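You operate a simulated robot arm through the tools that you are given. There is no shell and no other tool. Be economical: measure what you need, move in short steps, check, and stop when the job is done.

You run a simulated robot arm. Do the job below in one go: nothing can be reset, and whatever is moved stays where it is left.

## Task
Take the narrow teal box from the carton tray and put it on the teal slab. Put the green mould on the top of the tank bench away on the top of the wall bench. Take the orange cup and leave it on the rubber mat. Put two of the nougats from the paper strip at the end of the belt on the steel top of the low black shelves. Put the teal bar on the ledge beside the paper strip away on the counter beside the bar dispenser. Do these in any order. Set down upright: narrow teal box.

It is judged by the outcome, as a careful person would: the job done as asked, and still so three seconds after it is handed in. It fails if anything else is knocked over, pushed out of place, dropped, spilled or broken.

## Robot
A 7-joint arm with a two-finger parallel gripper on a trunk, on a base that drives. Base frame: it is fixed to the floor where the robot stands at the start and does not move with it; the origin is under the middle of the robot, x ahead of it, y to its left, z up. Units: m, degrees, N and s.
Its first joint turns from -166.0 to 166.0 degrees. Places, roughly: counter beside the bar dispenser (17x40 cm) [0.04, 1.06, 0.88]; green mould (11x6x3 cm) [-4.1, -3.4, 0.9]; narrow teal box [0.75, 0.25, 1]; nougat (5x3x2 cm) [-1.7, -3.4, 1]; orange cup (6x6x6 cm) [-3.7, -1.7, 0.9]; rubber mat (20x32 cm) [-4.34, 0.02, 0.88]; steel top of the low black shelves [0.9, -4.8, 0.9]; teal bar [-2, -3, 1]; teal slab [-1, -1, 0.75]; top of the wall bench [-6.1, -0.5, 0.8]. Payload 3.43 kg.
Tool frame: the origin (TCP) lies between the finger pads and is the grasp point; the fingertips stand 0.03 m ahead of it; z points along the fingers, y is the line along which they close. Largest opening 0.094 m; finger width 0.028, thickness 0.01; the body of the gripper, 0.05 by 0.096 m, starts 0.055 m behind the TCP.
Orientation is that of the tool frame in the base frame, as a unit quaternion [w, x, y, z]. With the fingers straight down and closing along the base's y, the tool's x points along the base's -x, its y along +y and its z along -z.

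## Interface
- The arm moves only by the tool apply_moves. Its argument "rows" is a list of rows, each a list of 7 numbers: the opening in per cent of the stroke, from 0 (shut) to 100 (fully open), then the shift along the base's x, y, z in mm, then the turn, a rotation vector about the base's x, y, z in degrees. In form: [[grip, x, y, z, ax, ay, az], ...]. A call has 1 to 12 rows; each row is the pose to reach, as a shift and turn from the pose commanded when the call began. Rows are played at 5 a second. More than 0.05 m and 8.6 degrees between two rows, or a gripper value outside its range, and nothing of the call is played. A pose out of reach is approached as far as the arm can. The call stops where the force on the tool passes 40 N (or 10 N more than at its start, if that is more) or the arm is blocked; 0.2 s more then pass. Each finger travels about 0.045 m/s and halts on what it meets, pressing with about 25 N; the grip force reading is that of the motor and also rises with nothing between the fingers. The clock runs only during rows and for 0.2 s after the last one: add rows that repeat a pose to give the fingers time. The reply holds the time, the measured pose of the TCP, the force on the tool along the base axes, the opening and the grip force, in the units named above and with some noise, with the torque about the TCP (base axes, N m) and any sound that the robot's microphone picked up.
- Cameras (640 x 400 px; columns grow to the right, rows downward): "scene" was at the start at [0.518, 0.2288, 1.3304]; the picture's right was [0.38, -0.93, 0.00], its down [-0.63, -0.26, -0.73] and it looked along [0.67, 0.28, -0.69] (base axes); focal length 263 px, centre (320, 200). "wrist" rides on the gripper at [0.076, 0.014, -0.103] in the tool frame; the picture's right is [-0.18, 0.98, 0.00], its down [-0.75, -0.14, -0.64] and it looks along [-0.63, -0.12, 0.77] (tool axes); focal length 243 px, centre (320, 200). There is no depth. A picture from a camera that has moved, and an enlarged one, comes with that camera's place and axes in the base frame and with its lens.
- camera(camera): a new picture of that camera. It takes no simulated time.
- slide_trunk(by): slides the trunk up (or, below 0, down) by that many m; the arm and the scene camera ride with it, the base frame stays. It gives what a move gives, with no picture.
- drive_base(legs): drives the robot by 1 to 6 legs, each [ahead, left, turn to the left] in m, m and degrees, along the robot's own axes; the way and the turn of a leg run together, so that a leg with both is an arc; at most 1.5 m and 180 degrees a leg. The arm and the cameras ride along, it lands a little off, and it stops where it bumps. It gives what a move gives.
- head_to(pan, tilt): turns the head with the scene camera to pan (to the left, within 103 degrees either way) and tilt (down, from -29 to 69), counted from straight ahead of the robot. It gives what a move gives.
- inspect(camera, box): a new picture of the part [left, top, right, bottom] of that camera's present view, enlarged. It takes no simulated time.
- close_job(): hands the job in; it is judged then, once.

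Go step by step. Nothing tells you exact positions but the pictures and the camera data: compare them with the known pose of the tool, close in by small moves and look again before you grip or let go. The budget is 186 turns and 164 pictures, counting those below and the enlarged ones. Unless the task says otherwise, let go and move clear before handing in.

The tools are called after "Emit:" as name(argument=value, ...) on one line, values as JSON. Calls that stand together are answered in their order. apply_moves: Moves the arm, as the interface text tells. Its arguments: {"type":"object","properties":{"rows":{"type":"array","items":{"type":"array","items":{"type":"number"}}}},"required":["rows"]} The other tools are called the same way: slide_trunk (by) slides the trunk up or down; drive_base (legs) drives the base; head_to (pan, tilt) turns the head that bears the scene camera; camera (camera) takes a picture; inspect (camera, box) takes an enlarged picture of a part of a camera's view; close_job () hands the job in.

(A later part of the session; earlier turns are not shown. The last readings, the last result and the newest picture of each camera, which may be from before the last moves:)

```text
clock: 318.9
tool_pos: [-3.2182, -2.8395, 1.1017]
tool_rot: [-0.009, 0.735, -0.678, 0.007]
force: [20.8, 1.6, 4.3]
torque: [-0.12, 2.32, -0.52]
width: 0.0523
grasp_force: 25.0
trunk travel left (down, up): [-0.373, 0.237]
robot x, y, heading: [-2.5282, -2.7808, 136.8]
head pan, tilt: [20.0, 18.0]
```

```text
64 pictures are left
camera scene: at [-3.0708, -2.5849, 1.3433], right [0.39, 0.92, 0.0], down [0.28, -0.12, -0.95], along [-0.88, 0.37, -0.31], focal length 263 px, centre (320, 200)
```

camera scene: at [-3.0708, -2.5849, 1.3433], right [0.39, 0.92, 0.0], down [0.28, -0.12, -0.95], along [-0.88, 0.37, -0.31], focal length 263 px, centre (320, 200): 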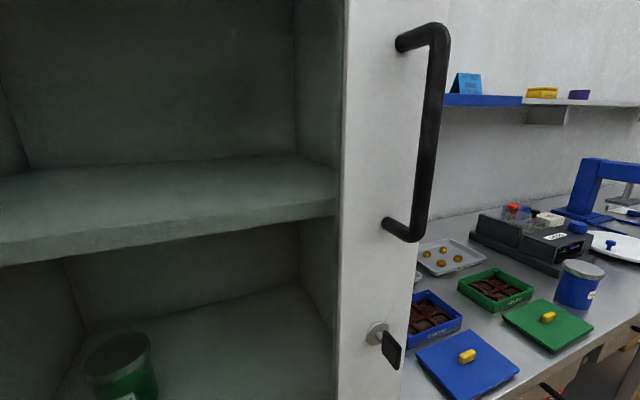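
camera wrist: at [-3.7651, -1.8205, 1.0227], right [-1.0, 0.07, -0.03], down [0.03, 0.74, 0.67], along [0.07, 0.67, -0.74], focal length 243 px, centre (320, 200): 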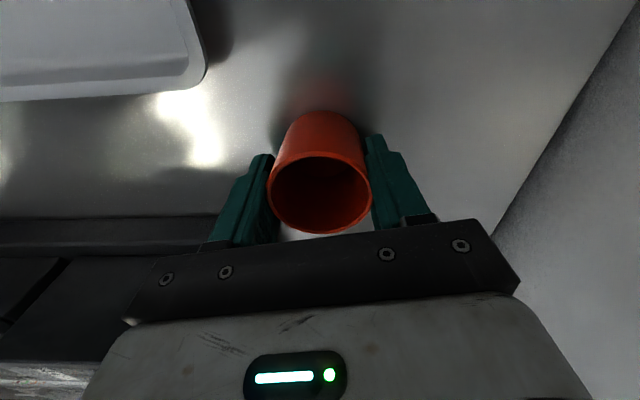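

The gripper touched the cabinet front. I back straight off east at once and check the cup.

Emit:
drive_base(legs=[[-0.12, -0.1, 0]])

Emit:
camera(camera="wrist")

Emit:
camera(camera="scene")

```text
clock: 320.0
tool_pos: [-3.1713, -2.8498, 1.1003]
tool_rot: [-0.009, 0.737, -0.676, 0.007]
force: [0.4, 0.5, -0.9]
torque: [-0.05, -0.01, 0.0]
width: 0.0526
grasp_force: 24.8
trunk travel left (down, up): [-0.373, 0.237]
robot x, y, heading: [-2.4846, -2.7859, 137.3]
head pan, tilt: [20.0, 18.0]
stopped in leg 1: the robot was blocked; the commanded pose is now the measured one
```

```text
63 pictures are left
camera wrist: at [-3.1821, -2.928, 1.2036], right [-1.0, 0.1, -0.02], down [0.06, 0.76, 0.65], along [0.08, 0.64, -0.76], focal length 243 px, centre (320, 200)
```

wrist: 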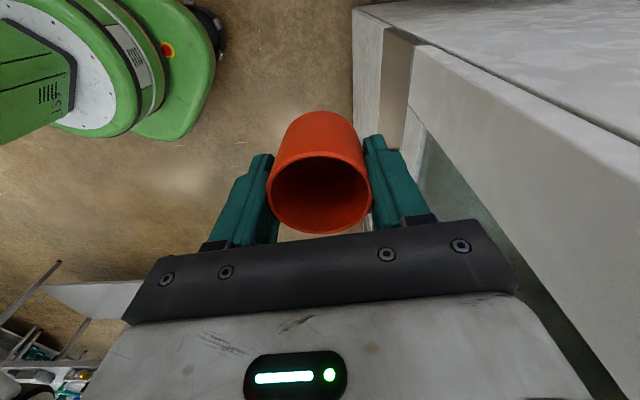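

```text
62 pictures are left
camera scene: at [-3.0272, -2.5943, 1.3428], right [0.38, 0.92, 0.0], down [0.29, -0.12, -0.95], along [-0.88, 0.36, -0.31], focal length 263 px, centre (320, 200)
```

scene: 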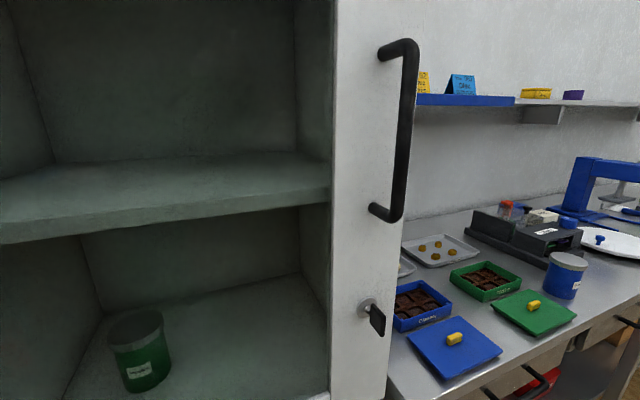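

Everything still stands and the cup is held. I go back north-east, raise the trunk for clearance, turn, and then go down the corridor.

Emit:
slide_trunk(by=0.15)

Emit:
drive_base(legs=[[0.11, -0.415, 0], [0, 0, 73]])

Emit:
head_to(pan=15, tilt=22)

Emit:
camera(camera="scene")

```text
clock: 321.8
tool_pos: [-3.1723, -2.8489, 1.2511]
tool_rot: [-0.009, 0.738, -0.675, 0.007]
force: [0.1, -0.4, -1.0]
torque: [0.03, 0.01, -0.01]
width: 0.0523
grasp_force: 24.8
trunk travel left (down, up): [-0.523, 0.087]
robot x, y, heading: [-2.4772, -2.7894, 137.4]
head pan, tilt: [20.0, 18.0]
```

```text
clock: 327.5
tool_pos: [-2.4384, -3.0827, 1.2506]
tool_rot: [-0.012, 0.993, -0.113, -0.001]
force: [0.2, 0.8, -0.3]
torque: [0.0, 0.01, 0.02]
width: 0.0523
grasp_force: 25.4
trunk travel left (down, up): [-0.523, 0.087]
robot x, y, heading: [-2.2861, -2.4052, -150.4]
head pan, tilt: [20.0, 18.0]
```

```text
clock: 328.2
tool_pos: [-2.4385, -3.0826, 1.2512]
tool_rot: [-0.011, 0.993, -0.113, 0.0]
force: [-0.3, 0.2, -0.8]
torque: [0.0, -0.01, 0.01]
width: 0.0524
grasp_force: 25.7
trunk travel left (down, up): [-0.523, 0.087]
robot x, y, heading: [-2.2854, -2.4083, -150.6]
head pan, tilt: [15.0, 22.0]
```

```text
61 pictures are left
camera scene: at [-2.6405, -2.8568, 1.4864], right [-0.7, 0.71, 0.0], down [0.27, 0.26, -0.93], along [-0.66, -0.65, -0.37], focal length 263 px, centre (320, 200)
```

scene: 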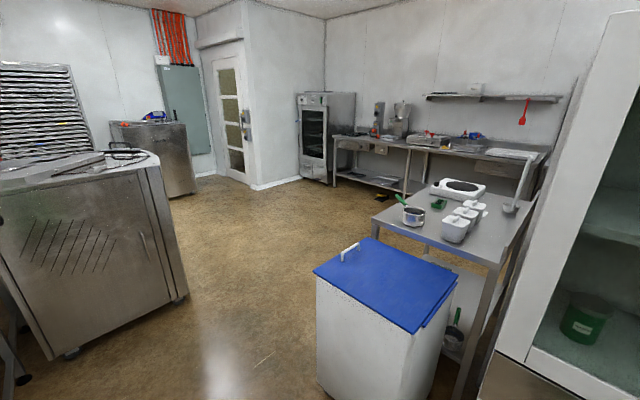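

I see the tank bench with the green mould behind the freezer, and the far wall bench. I drive south through the corridor, then west.

Emit:
drive_base(legs=[[0.62, 0.154, 0], [0.566, 1.0, 0]])

Emit:
head_to(pan=-40, tilt=15)

Emit:
camera(camera="scene")

```text
clock: 337.2
tool_pos: [-2.8773, -4.6819, 1.2512]
tool_rot: [-0.012, 0.993, -0.115, -0.001]
force: [-0.8, -0.1, -0.6]
torque: [0.0, 0.0, -0.02]
width: 0.0526
grasp_force: 24.5
trunk travel left (down, up): [-0.523, 0.087]
robot x, y, heading: [-2.7227, -4.0068, -150.9]
head pan, tilt: [15.0, 22.0]
```

```text
clock: 338.4
tool_pos: [-2.8783, -4.6812, 1.2504]
tool_rot: [-0.012, 0.993, -0.116, 0.0]
force: [-0.3, 0.9, 0.0]
torque: [0.0, -0.03, -0.01]
width: 0.0525
grasp_force: 24.8
trunk travel left (down, up): [-0.523, 0.087]
robot x, y, heading: [-2.7173, -4.007, -150.8]
head pan, tilt: [-40.0, 15.0]
```

```text
60 pictures are left
camera scene: at [-3.1032, -4.3731, 1.4978], right [0.19, 0.98, 0.0], down [0.25, -0.05, -0.97], along [-0.95, 0.18, -0.26], focal length 263 px, centre (320, 200)
```

scene: 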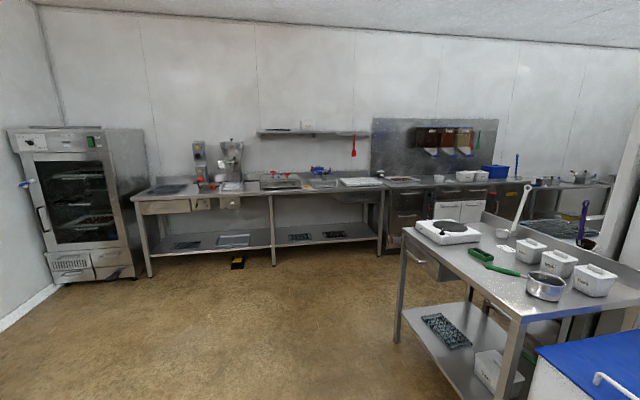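

I head west and then north between the tank bench and the wall bench.

Emit:
drive_base(legs=[[0, 0, -29], [1.25, 0, 0], [1.25, 0, 0], [0, -1.2, 0]])

Emit:
head_to(pan=-80, tilt=15)

Emit:
camera(camera="scene")

```text
clock: 357.7
tool_pos: [-5.6622, -3.3067, 1.2497]
tool_rot: [-0.011, 0.932, -0.362, 0.002]
force: [-0.1, 0.2, -0.4]
torque: [0.02, 0.01, 0.01]
width: 0.0523
grasp_force: 25.1
trunk travel left (down, up): [-0.523, 0.087]
robot x, y, heading: [-5.1962, -2.7959, -180.1]
head pan, tilt: [-40.0, 15.0]
```

```text
clock: 358.7
tool_pos: [-5.6624, -3.3072, 1.2508]
tool_rot: [-0.012, 0.932, -0.363, 0.003]
force: [-0.9, -0.2, 0.0]
torque: [0.0, 0.03, -0.01]
width: 0.0525
grasp_force: 25.1
trunk travel left (down, up): [-0.523, 0.087]
robot x, y, heading: [-5.1973, -2.7951, -179.8]
head pan, tilt: [-80.0, 15.0]
```

```text
59 pictures are left
camera scene: at [-5.6553, -2.8955, 1.4978], right [0.98, 0.17, 0.0], down [0.05, -0.25, -0.97], along [-0.17, 0.95, -0.26], focal length 263 px, centre (320, 200)
```

scene: 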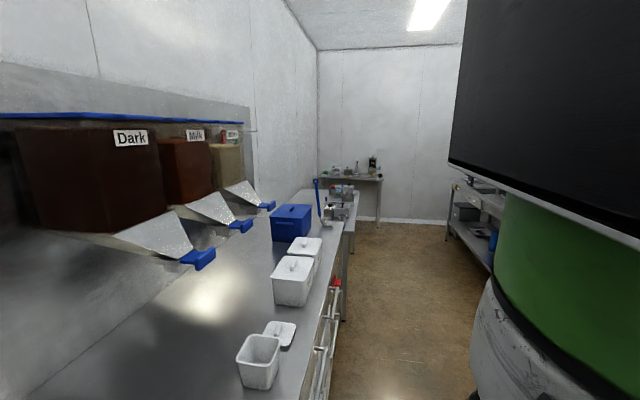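

Emit:
drive_base(legs=[[0, -1.2, 0], [0, -0.9, 0]])

Emit:
head_to(pan=-100, tilt=20)

Emit:
camera(camera="scene")

Emit:
head_to(pan=-20, tilt=35)

Emit:
camera(camera="scene")

```text
clock: 369.1
tool_pos: [-5.6308, -1.2358, 1.2501]
tool_rot: [-0.011, 0.935, -0.356, 0.003]
force: [-0.4, 0.3, 0.1]
torque: [-0.01, 0.02, 0.01]
width: 0.0524
grasp_force: 25.4
trunk travel left (down, up): [-0.523, 0.087]
robot x, y, heading: [-5.167, -0.7171, -179.0]
head pan, tilt: [-80.0, 15.0]
```

```text
clock: 369.9
tool_pos: [-5.6282, -1.2347, 1.2504]
tool_rot: [-0.011, 0.934, -0.356, 0.003]
force: [0.0, 0.6, -0.7]
torque: [0.01, -0.03, -0.01]
width: 0.0525
grasp_force: 25.1
trunk travel left (down, up): [-0.523, 0.087]
robot x, y, heading: [-5.167, -0.7149, -179.2]
head pan, tilt: [-100.0, 20.0]
```

```text
58 pictures are left
camera scene: at [-5.5942, -0.8234, 1.4897], right [0.99, -0.16, 0.0], down [-0.05, -0.34, -0.94], along [0.15, 0.93, -0.34], focal length 263 px, centre (320, 200)
```

scene: 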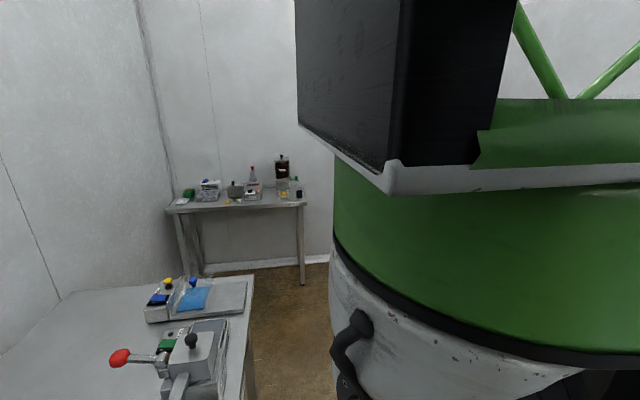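

```text
clock: 371.4
tool_pos: [-5.6278, -1.2343, 1.2507]
tool_rot: [-0.011, 0.934, -0.356, 0.002]
force: [0.3, -0.3, -0.3]
torque: [0.01, 0.03, 0.0]
width: 0.0526
grasp_force: 24.2
trunk travel left (down, up): [-0.523, 0.087]
robot x, y, heading: [-5.1653, -0.7156, -179.2]
head pan, tilt: [-20.0, 35.0]
```

```text
57 pictures are left
camera scene: at [-5.6922, -0.8863, 1.4658], right [0.33, 0.94, 0.0], down [0.54, -0.19, -0.82], along [-0.77, 0.27, -0.57], focal length 263 px, centre (320, 200)
```

scene: 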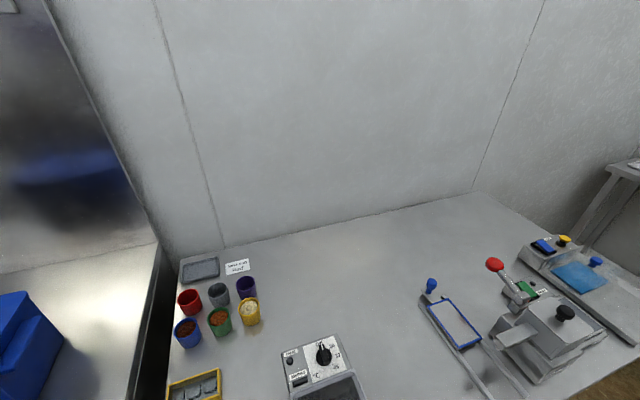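

The wall bench has a clear middle area for the mould later. Now I turn toward the mat on the east side.

Emit:
drive_base(legs=[[0, 0, 115]])

Emit:
head_to(pan=85, tilt=25)

Emit:
camera(camera="scene")

```text
clock: 375.5
tool_pos: [-4.6227, -1.143, 1.2515]
tool_rot: [-0.011, 0.902, 0.432, -0.009]
force: [-8.1, 1.1, -1.7]
torque: [-0.12, -0.88, 0.49]
width: 0.0524
grasp_force: 25.3
trunk travel left (down, up): [-0.523, 0.087]
robot x, y, heading: [-5.1735, -0.711, -84.7]
head pan, tilt: [-20.0, 35.0]
stopped in leg 1: the force on the tool passed its limit at 113 N (the readings are from after the stop); the commanded pose is now the measured one
```

```text
clock: 377.3
tool_pos: [-4.6244, -1.1416, 1.2518]
tool_rot: [-0.01, 0.902, 0.432, -0.009]
force: [-14.4, -2.8, -2.5]
torque: [0.22, -1.62, 0.61]
width: 0.0526
grasp_force: 25.1
trunk travel left (down, up): [-0.523, 0.087]
robot x, y, heading: [-5.1702, -0.7124, -84.8]
head pan, tilt: [85.0, 25.0]
```

```text
56 pictures are left
camera scene: at [-4.8439, -1.1365, 1.4817], right [0.0, -1.0, 0.0], down [-0.42, 0.0, -0.91], along [0.91, 0.0, -0.42], focal length 263 px, centre (320, 200)
```

scene: 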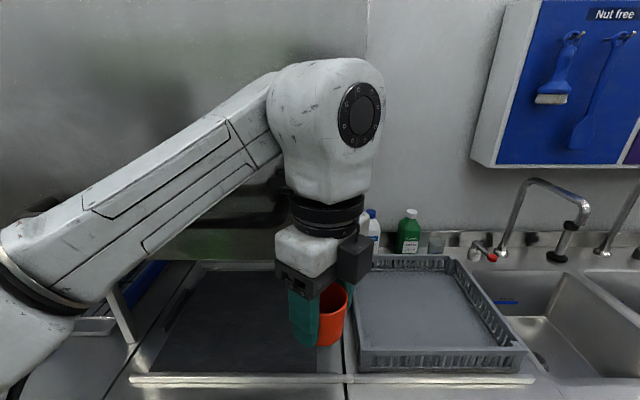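

The arm touched a dishwasher on the east side. I turn back right to free it and move away west.

Emit:
drive_base(legs=[[0, 0, -20], [0, -0.12, 0]])

Emit:
head_to(pan=103, tilt=18)

Emit:
camera(camera="scene")

Emit:
camera(camera="wrist")

```text
clock: 379.7
tool_pos: [-4.9252, -1.273, 1.2509]
tool_rot: [-0.012, 0.964, 0.266, -0.009]
force: [-0.7, -0.1, -0.4]
torque: [0.0, 0.02, -0.01]
width: 0.0527
grasp_force: 24.7
trunk travel left (down, up): [-0.523, 0.087]
robot x, y, heading: [-5.2935, -0.6859, -104.8]
head pan, tilt: [85.0, 25.0]
```

```text
clock: 380.5
tool_pos: [-4.9261, -1.2725, 1.2509]
tool_rot: [-0.012, 0.964, 0.265, -0.008]
force: [0.2, -0.5, -0.4]
torque: [0.02, 0.01, -0.03]
width: 0.0523
grasp_force: 24.9
trunk travel left (down, up): [-0.523, 0.087]
robot x, y, heading: [-5.2924, -0.6808, -105.0]
head pan, tilt: [103.0, 18.0]
```

```text
55 pictures are left
camera scene: at [-5.1243, -1.1628, 1.4928], right [-0.04, -1.0, 0.0], down [-0.31, 0.01, -0.95], along [0.95, -0.04, -0.31], focal length 263 px, centre (320, 200)
```

scene: 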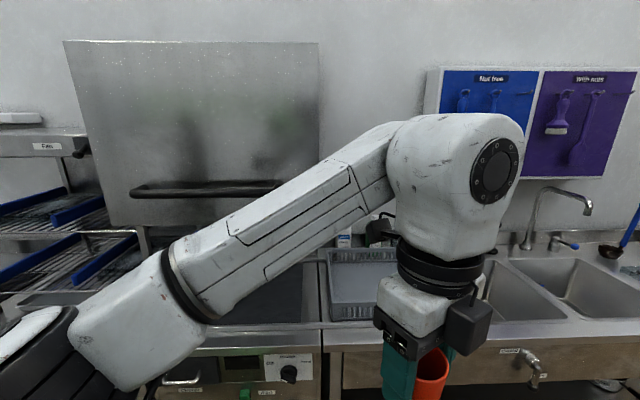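

```text
54 pictures are left
camera wrist: at [-4.8511, -1.2487, 1.3542], right [0.35, -0.94, -0.03], down [-0.71, -0.28, 0.65], along [-0.62, -0.21, -0.76], focal length 243 px, centre (320, 200)
```

wrist: 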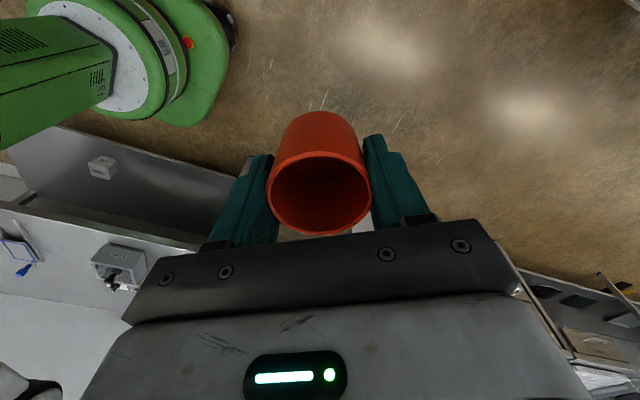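

I move north, then look at what is beside the dishwasher.

Emit:
drive_base(legs=[[-0.87, -0.26, 0], [0, 0, 20]])

Emit:
head_to(pan=95, tilt=25)

Emit:
camera(camera="scene")

```text
clock: 386.4
tool_pos: [-4.7641, -0.2042, 1.2517]
tool_rot: [-0.011, 0.903, 0.429, -0.01]
force: [-0.8, 1.3, 0.2]
torque: [-0.03, -0.03, -0.01]
width: 0.0528
grasp_force: 24.6
trunk travel left (down, up): [-0.523, 0.087]
robot x, y, heading: [-5.3088, 0.2236, -85.1]
head pan, tilt: [103.0, 18.0]
```

```text
clock: 387.1
tool_pos: [-4.7628, -0.205, 1.2514]
tool_rot: [-0.011, 0.902, 0.431, -0.01]
force: [1.0, -1.0, -0.4]
torque: [0.01, -0.02, -0.02]
width: 0.0525
grasp_force: 24.6
trunk travel left (down, up): [-0.523, 0.087]
robot x, y, heading: [-5.306, 0.2252, -85.4]
head pan, tilt: [95.0, 25.0]
```

```text
53 pictures are left
camera scene: at [-4.9859, -0.1813, 1.4816], right [0.17, -0.99, 0.0], down [-0.42, -0.07, -0.91], along [0.89, 0.16, -0.42], focal length 263 px, centre (320, 200)
```

scene: 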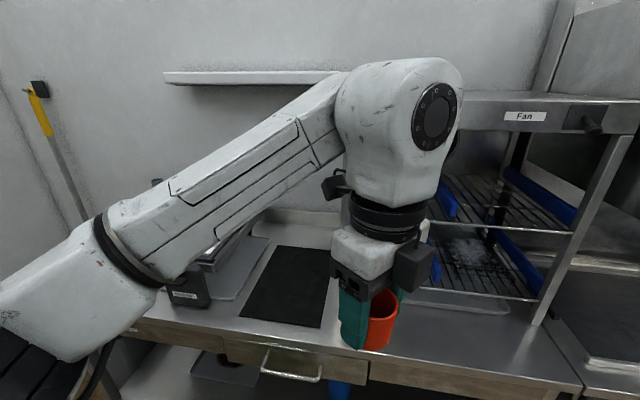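

The black mat is visible at the expected place. I turn and drive so it lies front-left, with the gripper above it.

Emit:
drive_base(legs=[[0, 0, 30], [0.25, 0.07, 0]])

Emit:
slide_trunk(by=-0.15)

Emit:
head_to(pan=75, tilt=38)

Emit:
camera(camera="scene")

Emit:
camera(camera="wrist")

```text
clock: 390.4
tool_pos: [-4.4226, -0.0483, 1.2509]
tool_rot: [-0.009, 0.763, 0.646, -0.011]
force: [0.2, -0.2, -0.2]
torque: [0.01, 0.0, 0.03]
width: 0.0521
grasp_force: 25.0
trunk travel left (down, up): [-0.523, 0.087]
robot x, y, heading: [-5.1047, 0.0553, -55.3]
head pan, tilt: [95.0, 25.0]
```

```text
clock: 392.1
tool_pos: [-4.4227, -0.0497, 1.1018]
tool_rot: [-0.008, 0.764, 0.645, -0.012]
force: [0.8, -0.2, 0.0]
torque: [-0.01, -0.02, 0.01]
width: 0.0525
grasp_force: 24.9
trunk travel left (down, up): [-0.373, 0.237]
robot x, y, heading: [-5.1074, 0.0528, -55.5]
head pan, tilt: [95.0, 25.0]
```

```text
clock: 393.0
tool_pos: [-4.4229, -0.0493, 1.101]
tool_rot: [-0.008, 0.763, 0.646, -0.012]
force: [0.0, 0.1, 0.3]
torque: [0.01, -0.01, 0.05]
width: 0.0524
grasp_force: 25.4
trunk travel left (down, up): [-0.373, 0.237]
robot x, y, heading: [-5.1074, 0.051, -55.8]
head pan, tilt: [75.0, 38.0]
```

```text
52 pictures are left
camera scene: at [-4.6158, -0.1673, 1.3112], right [0.33, -0.94, 0.0], down [-0.58, -0.21, -0.79], along [0.74, 0.26, -0.62], focal length 263 px, centre (320, 200)
```

scene: 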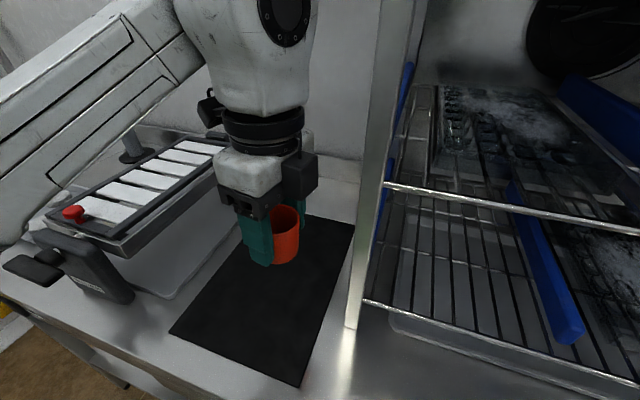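

```text
51 pictures are left
camera wrist: at [-4.3935, 0.0232, 1.2041], right [0.94, -0.34, -0.03], down [-0.24, -0.72, 0.65], along [-0.24, -0.61, -0.76], focal length 243 px, centre (320, 200)
```

wrist: 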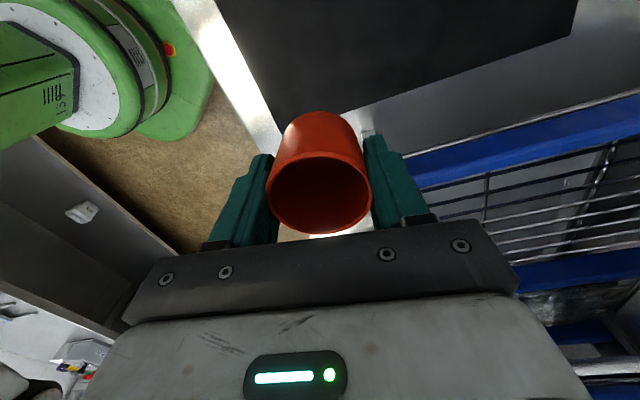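

I move to the mat's middle, away from the rack, and descend.

Emit:
apply_moves(rows=[[35, 10, 35, 0, -0.3, 0.3, 0], [35, 35, 65, 0, -0.6, 0.6, 0], [35, 62, 68, 0, -1, 0.9, 0], [35, 62, 68, -40, -1, 0.9, 0], [35, 62, 68, -80, -1, 0.9, 0], [35, 62, 68, -120, -1, 0.9, 0], [35, 62, 68, -145, -1, 0.9, 0], [35, 62, 68, -145, -1, 0.9, 0]])

Emit:
camera(camera="scene")

```text
clock: 394.8
tool_pos: [-4.3628, 0.0176, 0.9566]
tool_rot: [-0.006, 0.763, 0.646, -0.024]
force: [-0.3, 0.0, -0.7]
torque: [-0.01, -0.01, 0.01]
width: 0.0523
grasp_force: 25.0
trunk travel left (down, up): [-0.373, 0.237]
robot x, y, heading: [-5.1077, 0.0557, -55.6]
head pan, tilt: [75.0, 38.0]
```

```text
50 pictures are left
camera scene: at [-4.6158, -0.1674, 1.3112], right [0.33, -0.94, 0.0], down [-0.58, -0.21, -0.79], along [0.74, 0.26, -0.62], focal length 263 px, centre (320, 200)
```

scene: 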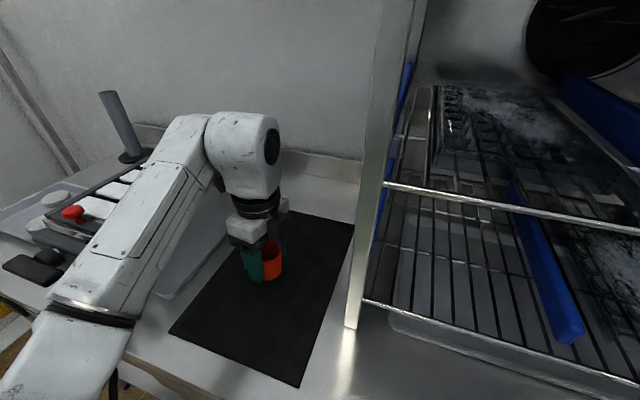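

Emit:
apply_moves(rows=[[35, 0, 0, -8, 0, 0, 0], [35, 0, 0, -15, 0, 0, 0], [35, 0, 0, -19, 0, 0, 0], [35, 0, 0, -22, 0, 0, 0], [35, 0, 0, -22, 0, 0, 0]])

Emit:
inspect(camera="scene", box=[180, 180, 340, 300])

```text
clock: 396.0
tool_pos: [-4.3619, 0.019, 0.9341]
tool_rot: [-0.007, 0.763, 0.646, -0.023]
force: [-0.4, -0.1, -0.7]
torque: [-0.01, 0.0, -0.03]
width: 0.0523
grasp_force: 25.3
trunk travel left (down, up): [-0.373, 0.237]
robot x, y, heading: [-5.1061, 0.0575, -55.6]
head pan, tilt: [75.0, 38.0]
```

```text
3.33 times, centred on (260, 240) of scene
camera zoom: at [-4.6158, -0.1673, 1.3112], right [0.33, -0.94, 0.0], down [-0.58, -0.21, -0.79], along [0.74, 0.26, -0.62], focal length 876 px, centre (520, 67)
```

zoom: 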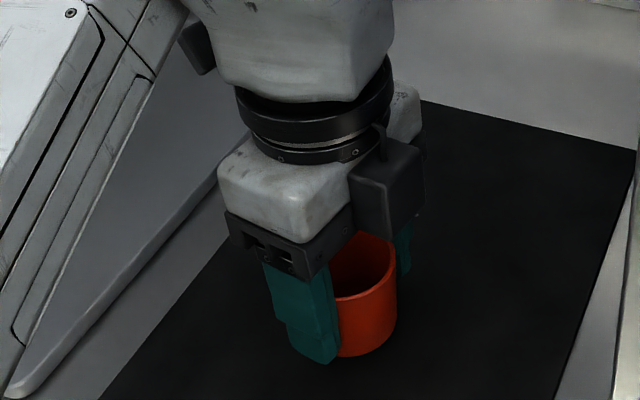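

Emit:
apply_moves(rows=[[35, 0, 0, -4, 0, 0, 0], [35, 0, 0, -8, 0, 0, 0], [35, 0, 0, -8, 0, 0, 0]])

```text
clock: 396.8
tool_pos: [-4.3619, 0.0188, 0.9259]
tool_rot: [-0.006, 0.763, 0.646, -0.024]
force: [-0.1, 0.4, -0.4]
torque: [0.0, -0.01, 0.02]
width: 0.0524
grasp_force: 25.0
trunk travel left (down, up): [-0.373, 0.237]
robot x, y, heading: [-5.1052, 0.0555, -55.5]
head pan, tilt: [75.0, 38.0]
```

Emit:
apply_moves(rows=[[35, 0, 0, -4, 0, 0, 0], [35, 0, 0, -7, 0, 0, 0], [35, 0, 0, -7, 0, 0, 0]])

Emit:
inspect(camera="scene", box=[180, 180, 340, 300])

```text
clock: 397.6
tool_pos: [-4.3626, 0.018, 0.9212]
tool_rot: [-0.006, 0.763, 0.646, -0.023]
force: [-7.7, 1.8, 18.5]
torque: [0.04, -0.13, 0.01]
width: 0.0525
grasp_force: 24.9
trunk travel left (down, up): [-0.373, 0.237]
robot x, y, heading: [-5.1097, 0.0532, -55.3]
head pan, tilt: [75.0, 38.0]
```

```text
3.33 times, centred on (260, 240) of scene
camera zoom: at [-4.6166, -0.1672, 1.3116], right [0.33, -0.94, 0.0], down [-0.58, -0.21, -0.79], along [0.74, 0.26, -0.62], focal length 876 px, centre (520, 67)
```

zoom: 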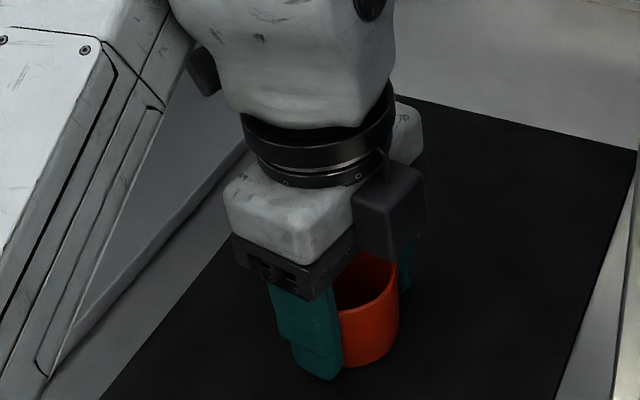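

Contact. I ease 2 mm, open fully, and rise straight.

Emit:
apply_moves(rows=[[35, 0, 0, 3, 0, 0, 0], [65, 0, 0, 3, 0, 0, 0], [100, 0, 0, 3, 0, 0, 0], [100, 0, 0, 3, 0, 0, 0], [100, 0, 0, 3, 0, 0, 0], [100, 0, 0, 40, 0, 0, 0], [100, 0, 0, 85, 0, 0, 0], [100, 0, 0, 130, 0, 0, 0], [100, 0, 0, 175, 0, 0, 0], [100, -10, 0, 180, 0, 0, 0], [100, -10, 0, 180, 0, 0, 0]])

Emit:
camera(camera="scene")

```text
clock: 400.0
tool_pos: [-4.3738, 0.0209, 1.0996]
tool_rot: [-0.006, 0.762, 0.647, -0.023]
force: [-0.3, -0.2, 0.5]
torque: [0.0, 0.0, -0.03]
width: 0.0937
grasp_force: 0.1
trunk travel left (down, up): [-0.373, 0.237]
robot x, y, heading: [-5.1087, 0.0555, -55.3]
head pan, tilt: [75.0, 38.0]
```

```text
47 pictures are left
camera scene: at [-4.6158, -0.1673, 1.3112], right [0.33, -0.94, 0.0], down [-0.58, -0.21, -0.79], along [0.74, 0.26, -0.62], focal length 263 px, centre (320, 200)
```

scene: 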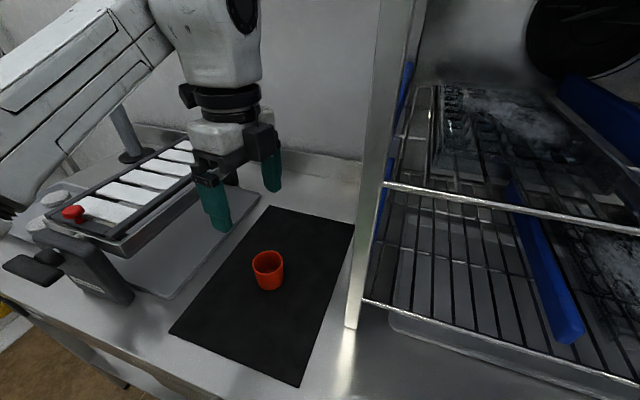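

The orange cup stands on the mat. Now for the green mould: I tuck and raise the arm, back away, and drive round to the south side of the tank bench.

Emit:
apply_moves(rows=[[100, -40, 5, 20, 0, -0.3, 0], [100, -80, 10, 40, -0.5, -0.8, 0], [100, -120, 15, 50, -1, -1.3, 0], [100, -120, 15, 50, -1, -1.8, 0]])

Emit:
slide_trunk(by=0.12)

Emit:
drive_base(legs=[[-0.14, -0.2, 0], [0, 0, -95], [1.1, 0.85, 0]])

```text
clock: 401.0
tool_pos: [-4.4939, 0.0343, 1.1501]
tool_rot: [0.011, 0.763, 0.646, -0.017]
force: [-0.7, 0.4, 0.3]
torque: [0.03, 0.0, -0.01]
width: 0.0939
grasp_force: 0.1
trunk travel left (down, up): [-0.373, 0.237]
robot x, y, heading: [-5.1051, 0.0563, -55.7]
head pan, tilt: [75.0, 38.0]
```

```text
clock: 402.5
tool_pos: [-4.4923, 0.0344, 1.271]
tool_rot: [0.011, 0.763, 0.646, -0.017]
force: [-0.5, -0.9, -1.3]
torque: [0.03, -0.01, 0.0]
width: 0.094
grasp_force: 0.1
trunk travel left (down, up): [-0.493, 0.117]
robot x, y, heading: [-5.1068, 0.056, -55.3]
head pan, tilt: [75.0, 38.0]
```

```text
clock: 411.1
tool_pos: [-5.5712, -1.0585, 1.2701]
tool_rot: [-0.006, 0.994, -0.11, -0.019]
force: [-0.2, -0.1, -0.1]
torque: [0.02, 0.0, 0.0]
width: 0.0941
grasp_force: 0.0
trunk travel left (down, up): [-0.493, 0.117]
robot x, y, heading: [-5.5146, -0.4442, -148.5]
head pan, tilt: [75.0, 38.0]
stopped in leg 3: the robot was blocked; the commanded pose is now the measured one
```

I drifted into the bench front; I correct east and then go straight south.

Emit:
drive_base(legs=[[-0.03, 0.55, 0], [0.54, 0.881, 0], [0.54, 0.881, 0], [0.54, 0.881, 0]])

```text
clock: 429.3
tool_pos: [-5.1746, -4.6426, 1.2705]
tool_rot: [-0.006, 0.994, -0.103, -0.021]
force: [-0.3, 0.4, 0.2]
torque: [-0.02, -0.05, -0.01]
width: 0.0944
grasp_force: 0.1
trunk travel left (down, up): [-0.493, 0.117]
robot x, y, heading: [-5.1274, -4.0261, -147.8]
head pan, tilt: [75.0, 38.0]
```

Emit:
drive_base(legs=[[-0.827, 0.53, 0], [0, 0, -178]])

Emit:
head_to(pan=60, tilt=35)

Emit:
camera(camera="scene")

Emit:
camera(camera="wrist")

```text
clock: 441.5
tool_pos: [-4.1555, -3.4189, 1.2704]
tool_rot: [0.02, 0.057, 0.998, -0.005]
force: [-0.5, -0.2, -0.6]
torque: [-0.01, 0.0, 0.03]
width: 0.0941
grasp_force: 0.0
trunk travel left (down, up): [-0.493, 0.117]
robot x, y, heading: [-4.143, -4.0346, 37.5]
head pan, tilt: [75.0, 38.0]
```

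```text
clock: 442.3
tool_pos: [-4.1563, -3.4195, 1.2702]
tool_rot: [0.019, 0.057, 0.998, -0.005]
force: [0.1, -0.9, -0.2]
torque: [-0.03, 0.02, 0.01]
width: 0.094
grasp_force: 0.0
trunk travel left (down, up): [-0.493, 0.117]
robot x, y, heading: [-4.1479, -4.0317, 37.4]
head pan, tilt: [60.0, 35.0]
```

```text
46 pictures are left
camera scene: at [-3.9256, -3.5211, 1.4358], right [0.99, 0.13, 0.0], down [0.08, -0.57, -0.82], along [-0.11, 0.81, -0.57], focal length 263 px, centre (320, 200)
```

scene: 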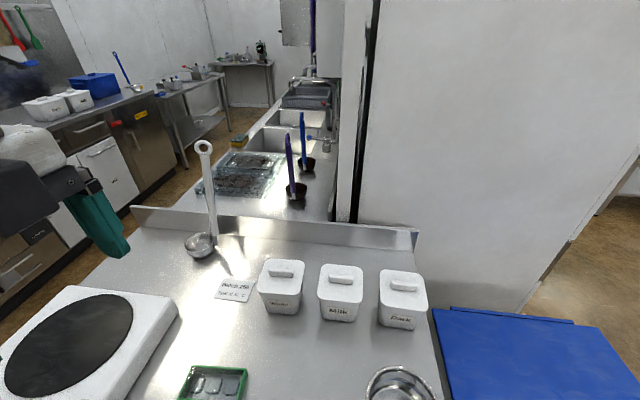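

```text
45 pictures are left
camera wrist: at [-4.2338, -3.396, 1.3708], right [0.29, 0.96, 0.0], down [0.71, -0.22, 0.67], along [0.64, -0.2, -0.74], focal length 243 px, centre (320, 200)
```

wrist: 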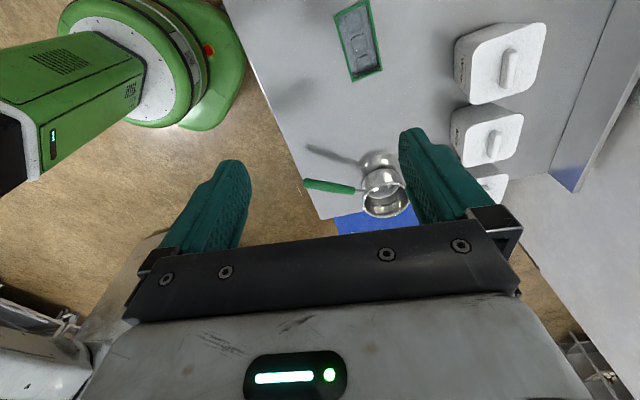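

The green mould is centred near [-4.142, -3.354], long side along x. I level the tool, move above, and descend partway.

Emit:
apply_moves(rows=[[100, 4, 20, 0, 0.2, 0.7, 3], [100, 8, 40, 0, 0.4, 1.4, 6], [100, 15, 66, 0, 0.7, 2.1, 9], [100, 15, 66, -48, 0.7, 2.1, 9], [100, 15, 66, -96, 0.7, 2.1, 9], [100, 15, 66, -144, 0.7, 2.1, 9], [100, 15, 66, -192, 0.7, 2.1, 9], [100, 15, 66, -240, 0.7, 2.1, 9], [100, 15, 66, -265, 0.7, 2.1, 9], [100, 15, 66, -265, 0.7, 2.1, 9]])

Emit:
camera(camera="wrist")

```text
clock: 444.5
tool_pos: [-4.1416, -3.3536, 1.0032]
tool_rot: [0.001, -0.021, 1.0, 0.003]
force: [0.2, -0.5, 0.4]
torque: [0.01, 0.03, 0.02]
width: 0.0937
grasp_force: 0.0
trunk travel left (down, up): [-0.493, 0.117]
robot x, y, heading: [-4.1462, -4.0371, 37.7]
head pan, tilt: [60.0, 35.0]
```

```text
44 pictures are left
camera wrist: at [-4.2185, -3.3425, 1.1071], right [0.14, 0.99, 0.01], down [0.76, -0.11, 0.64], along [0.64, -0.09, -0.77], focal length 243 px, centre (320, 200)
```

wrist: 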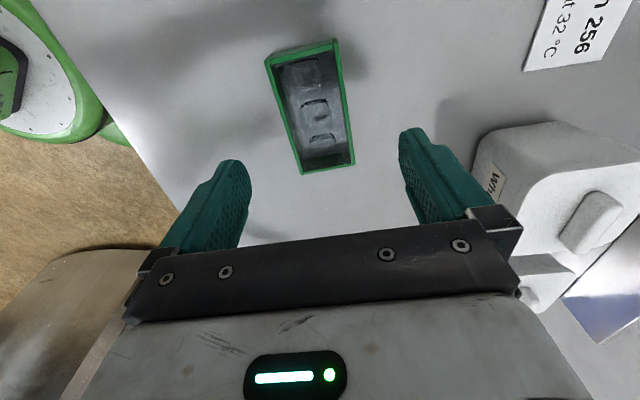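

Aligned. I descend and close on the mould.

Emit:
apply_moves(rows=[[100, 0, -1, -40, 0, 0, 1], [100, 0, -1, -65, 0, 0, 1], [100, 0, -1, -80, 0, 0, 1], [100, 0, -1, -80, 0, 0, 1], [70, 0, -1, -80, 0, 0, 1], [40, 0, -1, -80, 0, 0, 1], [35, 0, -1, -80, 0, 0, 1], [35, 0, -1, -80, 0, 0, 1], [35, 0, -1, -80, 0, 0, 1]])

Emit:
camera(camera="wrist")

```text
clock: 446.5
tool_pos: [-4.1391, -3.3525, 0.9259]
tool_rot: [0.001, -0.031, 1.0, 0.003]
force: [0.6, 0.5, 0.1]
torque: [-0.05, -0.03, 0.0]
width: 0.0551
grasp_force: 25.1
trunk travel left (down, up): [-0.493, 0.117]
robot x, y, heading: [-4.1442, -4.0341, 37.6]
head pan, tilt: [60.0, 35.0]
```

```text
43 pictures are left
camera wrist: at [-4.217, -3.345, 1.0295], right [0.12, 0.99, 0.0], down [0.76, -0.1, 0.64], along [0.64, -0.08, -0.77], focal length 243 px, centre (320, 200)
```

wrist: 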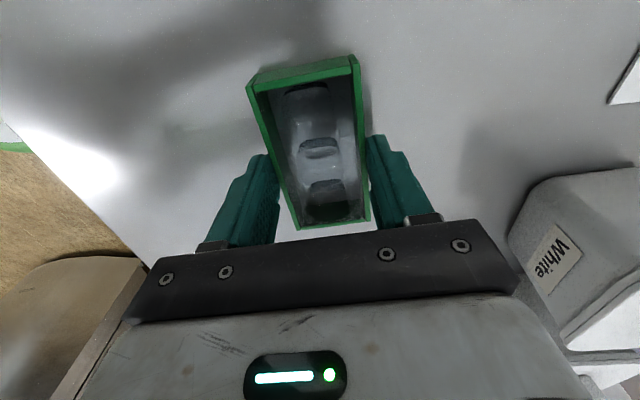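

Held (5.5 cm). I lift, then drive back around to the wall bench.

Emit:
apply_moves(rows=[[35, 0, 0, 15, 0, 0, 0], [35, 0, 0, 50, 0, 0, 0], [35, 0, 0, 95, 0, 0, 0], [35, 0, 0, 140, 0, 0, 0], [35, 0, 0, 185, 0, 0, 0], [35, 0, 0, 230, 0, 0, 0], [35, 0, -30, 260, 0, 0, 0], [35, 0, -60, 270, 0, 0, 0], [35, 0, -60, 270, 0, 0, 0]])

Emit:
camera(camera="wrist")

Emit:
drive_base(legs=[[0, 0, 175]])

```text
clock: 448.5
tool_pos: [-4.137, -3.4154, 1.194]
tool_rot: [0.001, -0.031, 1.0, 0.002]
force: [-0.5, 1.1, -0.8]
torque: [0.01, 0.02, -0.01]
width: 0.055
grasp_force: 25.1
trunk travel left (down, up): [-0.493, 0.117]
robot x, y, heading: [-4.1445, -4.0358, 37.5]
head pan, tilt: [60.0, 35.0]
```

```text
42 pictures are left
camera wrist: at [-4.2149, -3.407, 1.2983], right [0.12, 0.99, 0.0], down [0.76, -0.1, 0.64], along [0.64, -0.08, -0.77], focal length 243 px, centre (320, 200)
```

wrist: 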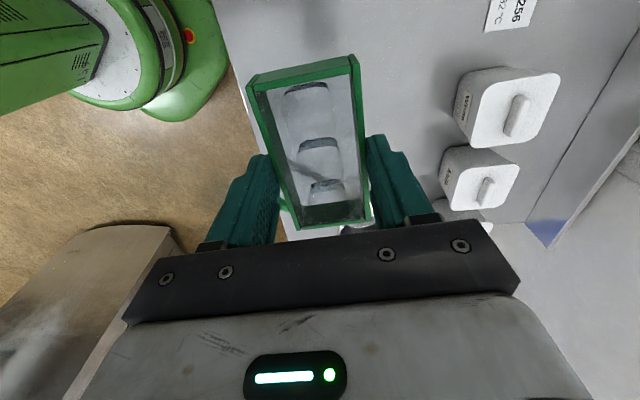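

```text
clock: 455.9
tool_pos: [-4.2419, -4.6467, 1.1949]
tool_rot: [0.003, 0.999, -0.044, -0.001]
force: [-0.4, -0.6, -0.5]
torque: [0.01, -0.04, 0.01]
width: 0.0552
grasp_force: 24.9
trunk travel left (down, up): [-0.493, 0.117]
robot x, y, heading: [-4.1422, -4.0356, -150.8]
head pan, tilt: [60.0, 35.0]
```

Emit:
drive_base(legs=[[0.91, -0.543, 0], [-0.538, -0.997, 0], [-0.538, -0.997, 0]])

```text
clock: 472.0
tool_pos: [-5.2527, -2.3399, 1.195]
tool_rot: [0.003, 0.999, -0.041, -0.001]
force: [0.0, 0.4, -0.6]
torque: [0.06, 0.02, 0.01]
width: 0.0555
grasp_force: 25.1
trunk travel left (down, up): [-0.493, 0.117]
robot x, y, heading: [-5.1576, -1.7286, -151.0]
head pan, tilt: [60.0, 35.0]
```

Emit:
drive_base(legs=[[-0.4, -1.01, 0], [0, 0, -89]])

Emit:
head_to(pan=55, tilt=38)

Emit:
camera(camera="scene")

Emit:
camera(camera="wrist")

```text
clock: 481.6
tool_pos: [-5.9603, -0.5427, 1.1952]
tool_rot: [-0.001, -0.686, 0.728, 0.003]
force: [0.0, -0.8, -0.3]
torque: [0.03, -0.02, -0.01]
width: 0.0554
grasp_force: 25.2
trunk travel left (down, up): [-0.493, 0.117]
robot x, y, heading: [-5.3482, -0.623, 120.4]
head pan, tilt: [60.0, 35.0]
```

```text
clock: 482.2
tool_pos: [-5.9598, -0.542, 1.1937]
tool_rot: [-0.001, -0.685, 0.729, 0.003]
force: [-0.6, 1.5, -0.5]
torque: [-0.02, -0.01, 0.01]
width: 0.0553
grasp_force: 24.8
trunk travel left (down, up): [-0.493, 0.117]
robot x, y, heading: [-5.343, -0.62, 120.7]
head pan, tilt: [55.0, 38.0]
```

```text
41 pictures are left
camera scene: at [-5.8249, -0.3333, 1.4312], right [0.08, 1.0, 0.0], down [0.61, -0.05, -0.79], along [-0.79, 0.06, -0.62], focal length 263 px, centre (320, 200)
```

scene: 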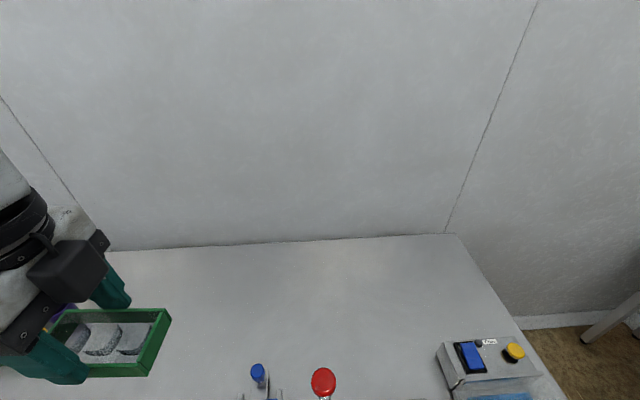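

```text
40 pictures are left
camera wrist: at [-5.9778, -0.6179, 1.2981], right [-0.97, 0.24, 0.0], down [0.19, 0.74, 0.64], along [0.15, 0.62, -0.77], focal length 243 px, centre (320, 200)
```

wrist: 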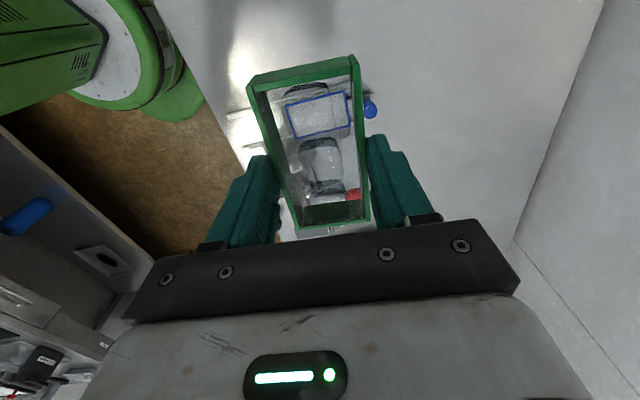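

The bench middle is free around [-6.10, -0.62], between the thermo device and the blue frame. I move slightly closer and lower the trunk.

Emit:
drive_base(legs=[[0.03, 0.05, 0]])

Emit:
slide_trunk(by=-0.14)

Emit:
head_to(pan=72, tilt=42)

Emit:
camera(camera="scene")

Emit:
camera(camera="wrist")

```text
clock: 483.2
tool_pos: [-6.018, -0.5407, 1.1949]
tool_rot: [-0.001, -0.686, 0.728, 0.003]
force: [0.3, -0.3, -0.7]
torque: [-0.03, 0.01, -0.04]
width: 0.0551
grasp_force: 25.1
trunk travel left (down, up): [-0.493, 0.117]
robot x, y, heading: [-5.4018, -0.621, 120.7]
head pan, tilt: [55.0, 38.0]
```

```text
clock: 484.8
tool_pos: [-6.0185, -0.5412, 1.0534]
tool_rot: [0.0, -0.686, 0.728, 0.002]
force: [0.3, 0.5, -0.5]
torque: [0.01, -0.02, 0.03]
width: 0.0551
grasp_force: 25.1
trunk travel left (down, up): [-0.353, 0.257]
robot x, y, heading: [-5.4032, -0.6206, 120.5]
head pan, tilt: [55.0, 38.0]
```

```text
clock: 485.6
tool_pos: [-6.0176, -0.5415, 1.0536]
tool_rot: [-0.002, -0.685, 0.729, 0.003]
force: [0.1, -0.3, -0.5]
torque: [0.0, -0.04, -0.05]
width: 0.0551
grasp_force: 25.4
trunk travel left (down, up): [-0.353, 0.257]
robot x, y, heading: [-5.4009, -0.6241, 120.8]
head pan, tilt: [72.0, 42.0]
```

```text
39 pictures are left
camera scene: at [-5.879, -0.3571, 1.2853], right [-0.22, 0.98, 0.0], down [0.65, 0.15, -0.74], along [-0.73, -0.16, -0.67], focal length 263 px, centre (320, 200)
```

scene: 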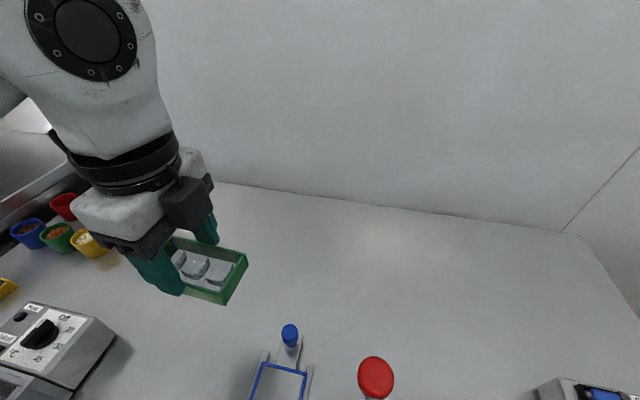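

```text
38 pictures are left
camera wrist: at [-6.0365, -0.6168, 1.1581], right [-0.97, 0.24, 0.0], down [0.19, 0.74, 0.64], along [0.15, 0.62, -0.77], focal length 243 px, centre (320, 200)
```

wrist: 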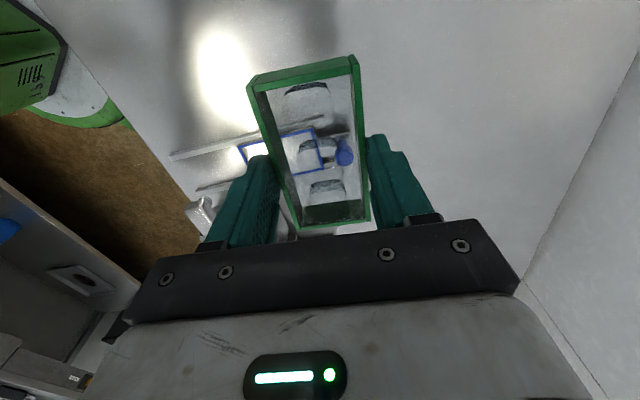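

Plenty of free space. I move over [-6.12, -0.60] and go down to 0.90.

Emit:
apply_moves(rows=[[35, -35, -20, 0, 0, 0, 0], [35, -70, -40, 0, 0, 0, 0], [35, -102, -58, 0, 0, 0, 0], [35, -102, -58, -40, 0, 0, 0], [35, -102, -58, -80, 0, 0, 0], [35, -102, -58, -120, 0, 0, 0], [35, -102, -58, -150, 0, 0, 0], [35, -102, -58, -150, 0, 0, 0]])

Emit:
camera(camera="scene")

```text
clock: 487.4
tool_pos: [-6.1217, -0.5969, 0.901]
tool_rot: [-0.001, -0.685, 0.728, 0.004]
force: [0.3, -0.1, -1.2]
torque: [-0.01, 0.0, -0.01]
width: 0.055
grasp_force: 24.9
trunk travel left (down, up): [-0.353, 0.257]
robot x, y, heading: [-5.4024, -0.6224, 120.3]
head pan, tilt: [72.0, 42.0]
```

```text
37 pictures are left
camera scene: at [-5.879, -0.3572, 1.2852], right [-0.22, 0.98, 0.0], down [0.65, 0.15, -0.74], along [-0.73, -0.16, -0.67], focal length 263 px, centre (320, 200)
```

scene: 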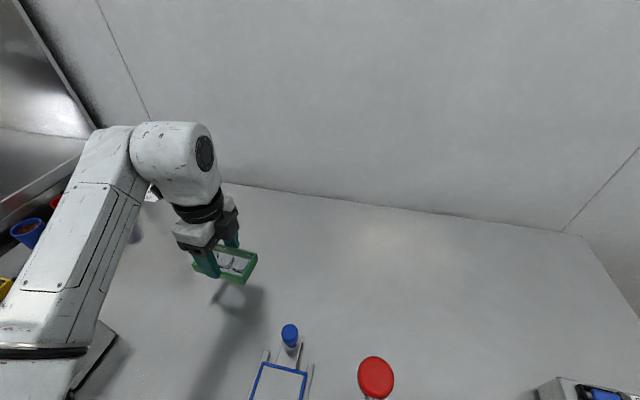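

The elbow is low over the thermo device, so I raise the trunk and reach down more steeply instead.

Emit:
slide_trunk(by=0.14)

Emit:
apply_moves(rows=[[35, 0, 0, -45, 0, 0, 0], [35, 0, 0, -90, 0, 0, 0], [35, 0, 0, -135, 0, 0, 0], [35, 0, 0, -165, 0, 0, 0], [35, 0, 0, -165, 0, 0, 0]])

Emit:
camera(camera="scene")

```text
clock: 489.1
tool_pos: [-6.1217, -0.5965, 1.0417]
tool_rot: [0.0, -0.685, 0.728, 0.002]
force: [0.7, -0.4, -0.9]
torque: [0.03, -0.01, 0.02]
width: 0.0555
grasp_force: 25.0
trunk travel left (down, up): [-0.493, 0.117]
robot x, y, heading: [-5.4028, -0.6239, 120.7]
head pan, tilt: [72.0, 42.0]
```

```text
clock: 490.3
tool_pos: [-6.1216, -0.599, 0.8741]
tool_rot: [-0.001, -0.685, 0.729, 0.002]
force: [0.9, -0.1, -0.4]
torque: [0.02, 0.0, 0.02]
width: 0.0552
grasp_force: 25.0
trunk travel left (down, up): [-0.493, 0.117]
robot x, y, heading: [-5.4036, -0.624, 120.3]
head pan, tilt: [72.0, 42.0]
```

```text
36 pictures are left
camera scene: at [-5.879, -0.3571, 1.4252], right [-0.22, 0.98, 0.0], down [0.65, 0.15, -0.74], along [-0.73, -0.16, -0.67], focal length 263 px, centre (320, 200)
```

scene: 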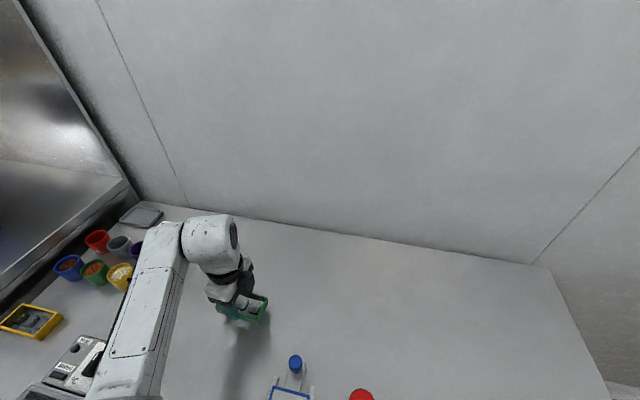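

Emit:
apply_moves(rows=[[35, 0, 0, -8, 0, 0, 0], [35, 0, 0, -16, 0, 0, 0], [35, 0, 0, -22, 0, 0, 0], [35, 0, 0, -22, 0, 0, 0]])

Emit:
inspect(camera="scene", box=[160, 220, 320, 360])

```text
clock: 491.3
tool_pos: [-6.1217, -0.5989, 0.8538]
tool_rot: [0.0, -0.685, 0.729, 0.002]
force: [-0.4, 0.7, -0.2]
torque: [-0.01, -0.03, -0.01]
width: 0.0553
grasp_force: 24.8
trunk travel left (down, up): [-0.493, 0.117]
robot x, y, heading: [-5.4051, -0.6221, 120.7]
head pan, tilt: [72.0, 42.0]
```

```text
2.86 times, centred on (240, 290) of scene
camera zoom: at [-5.879, -0.3572, 1.4252], right [-0.22, 0.98, 0.0], down [0.65, 0.15, -0.74], along [-0.73, -0.16, -0.67], focal length 751 px, centre (549, -57)
```

zoom: 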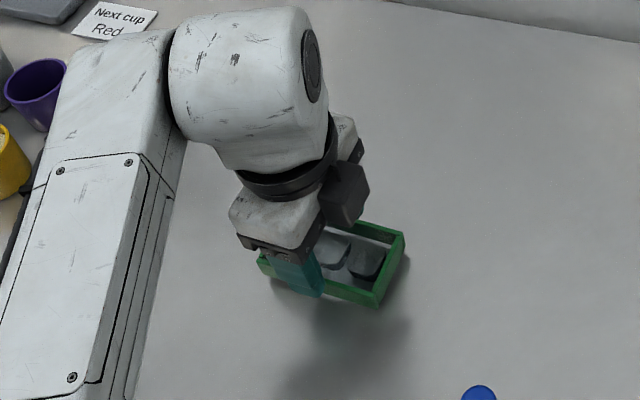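

Emit:
apply_moves(rows=[[35, 0, 0, -5, 0, 0, 0], [35, 0, 0, -10, 0, 0, 0], [35, 0, 0, -14, 0, 0, 0], [35, 0, 0, -14, 0, 0, 0]])

Emit:
inspect(camera="scene", box=[160, 220, 320, 360])

```text
clock: 492.3
tool_pos: [-6.1219, -0.599, 0.8437]
tool_rot: [-0.002, -0.684, 0.729, 0.004]
force: [0.5, -1.2, 17.9]
torque: [-0.04, -0.07, -0.02]
width: 0.0557
grasp_force: 25.1
trunk travel left (down, up): [-0.493, 0.117]
robot x, y, heading: [-5.4029, -0.623, 120.7]
head pan, tilt: [72.0, 42.0]
```

```text
2.86 times, centred on (240, 290) of scene
camera zoom: at [-5.8785, -0.3573, 1.4256], right [-0.22, 0.98, 0.0], down [0.65, 0.15, -0.74], along [-0.73, -0.16, -0.67], focal length 751 px, centre (549, -57)
```

zoom: 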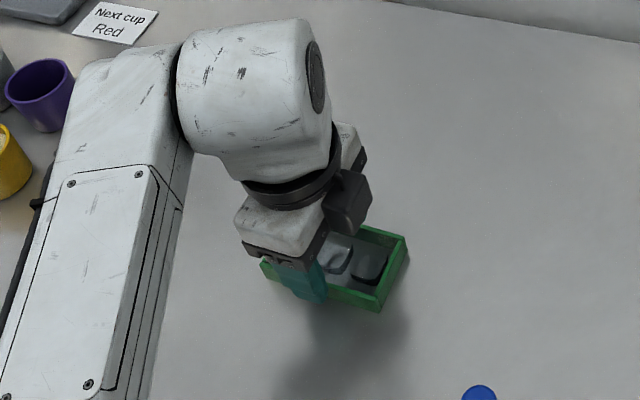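

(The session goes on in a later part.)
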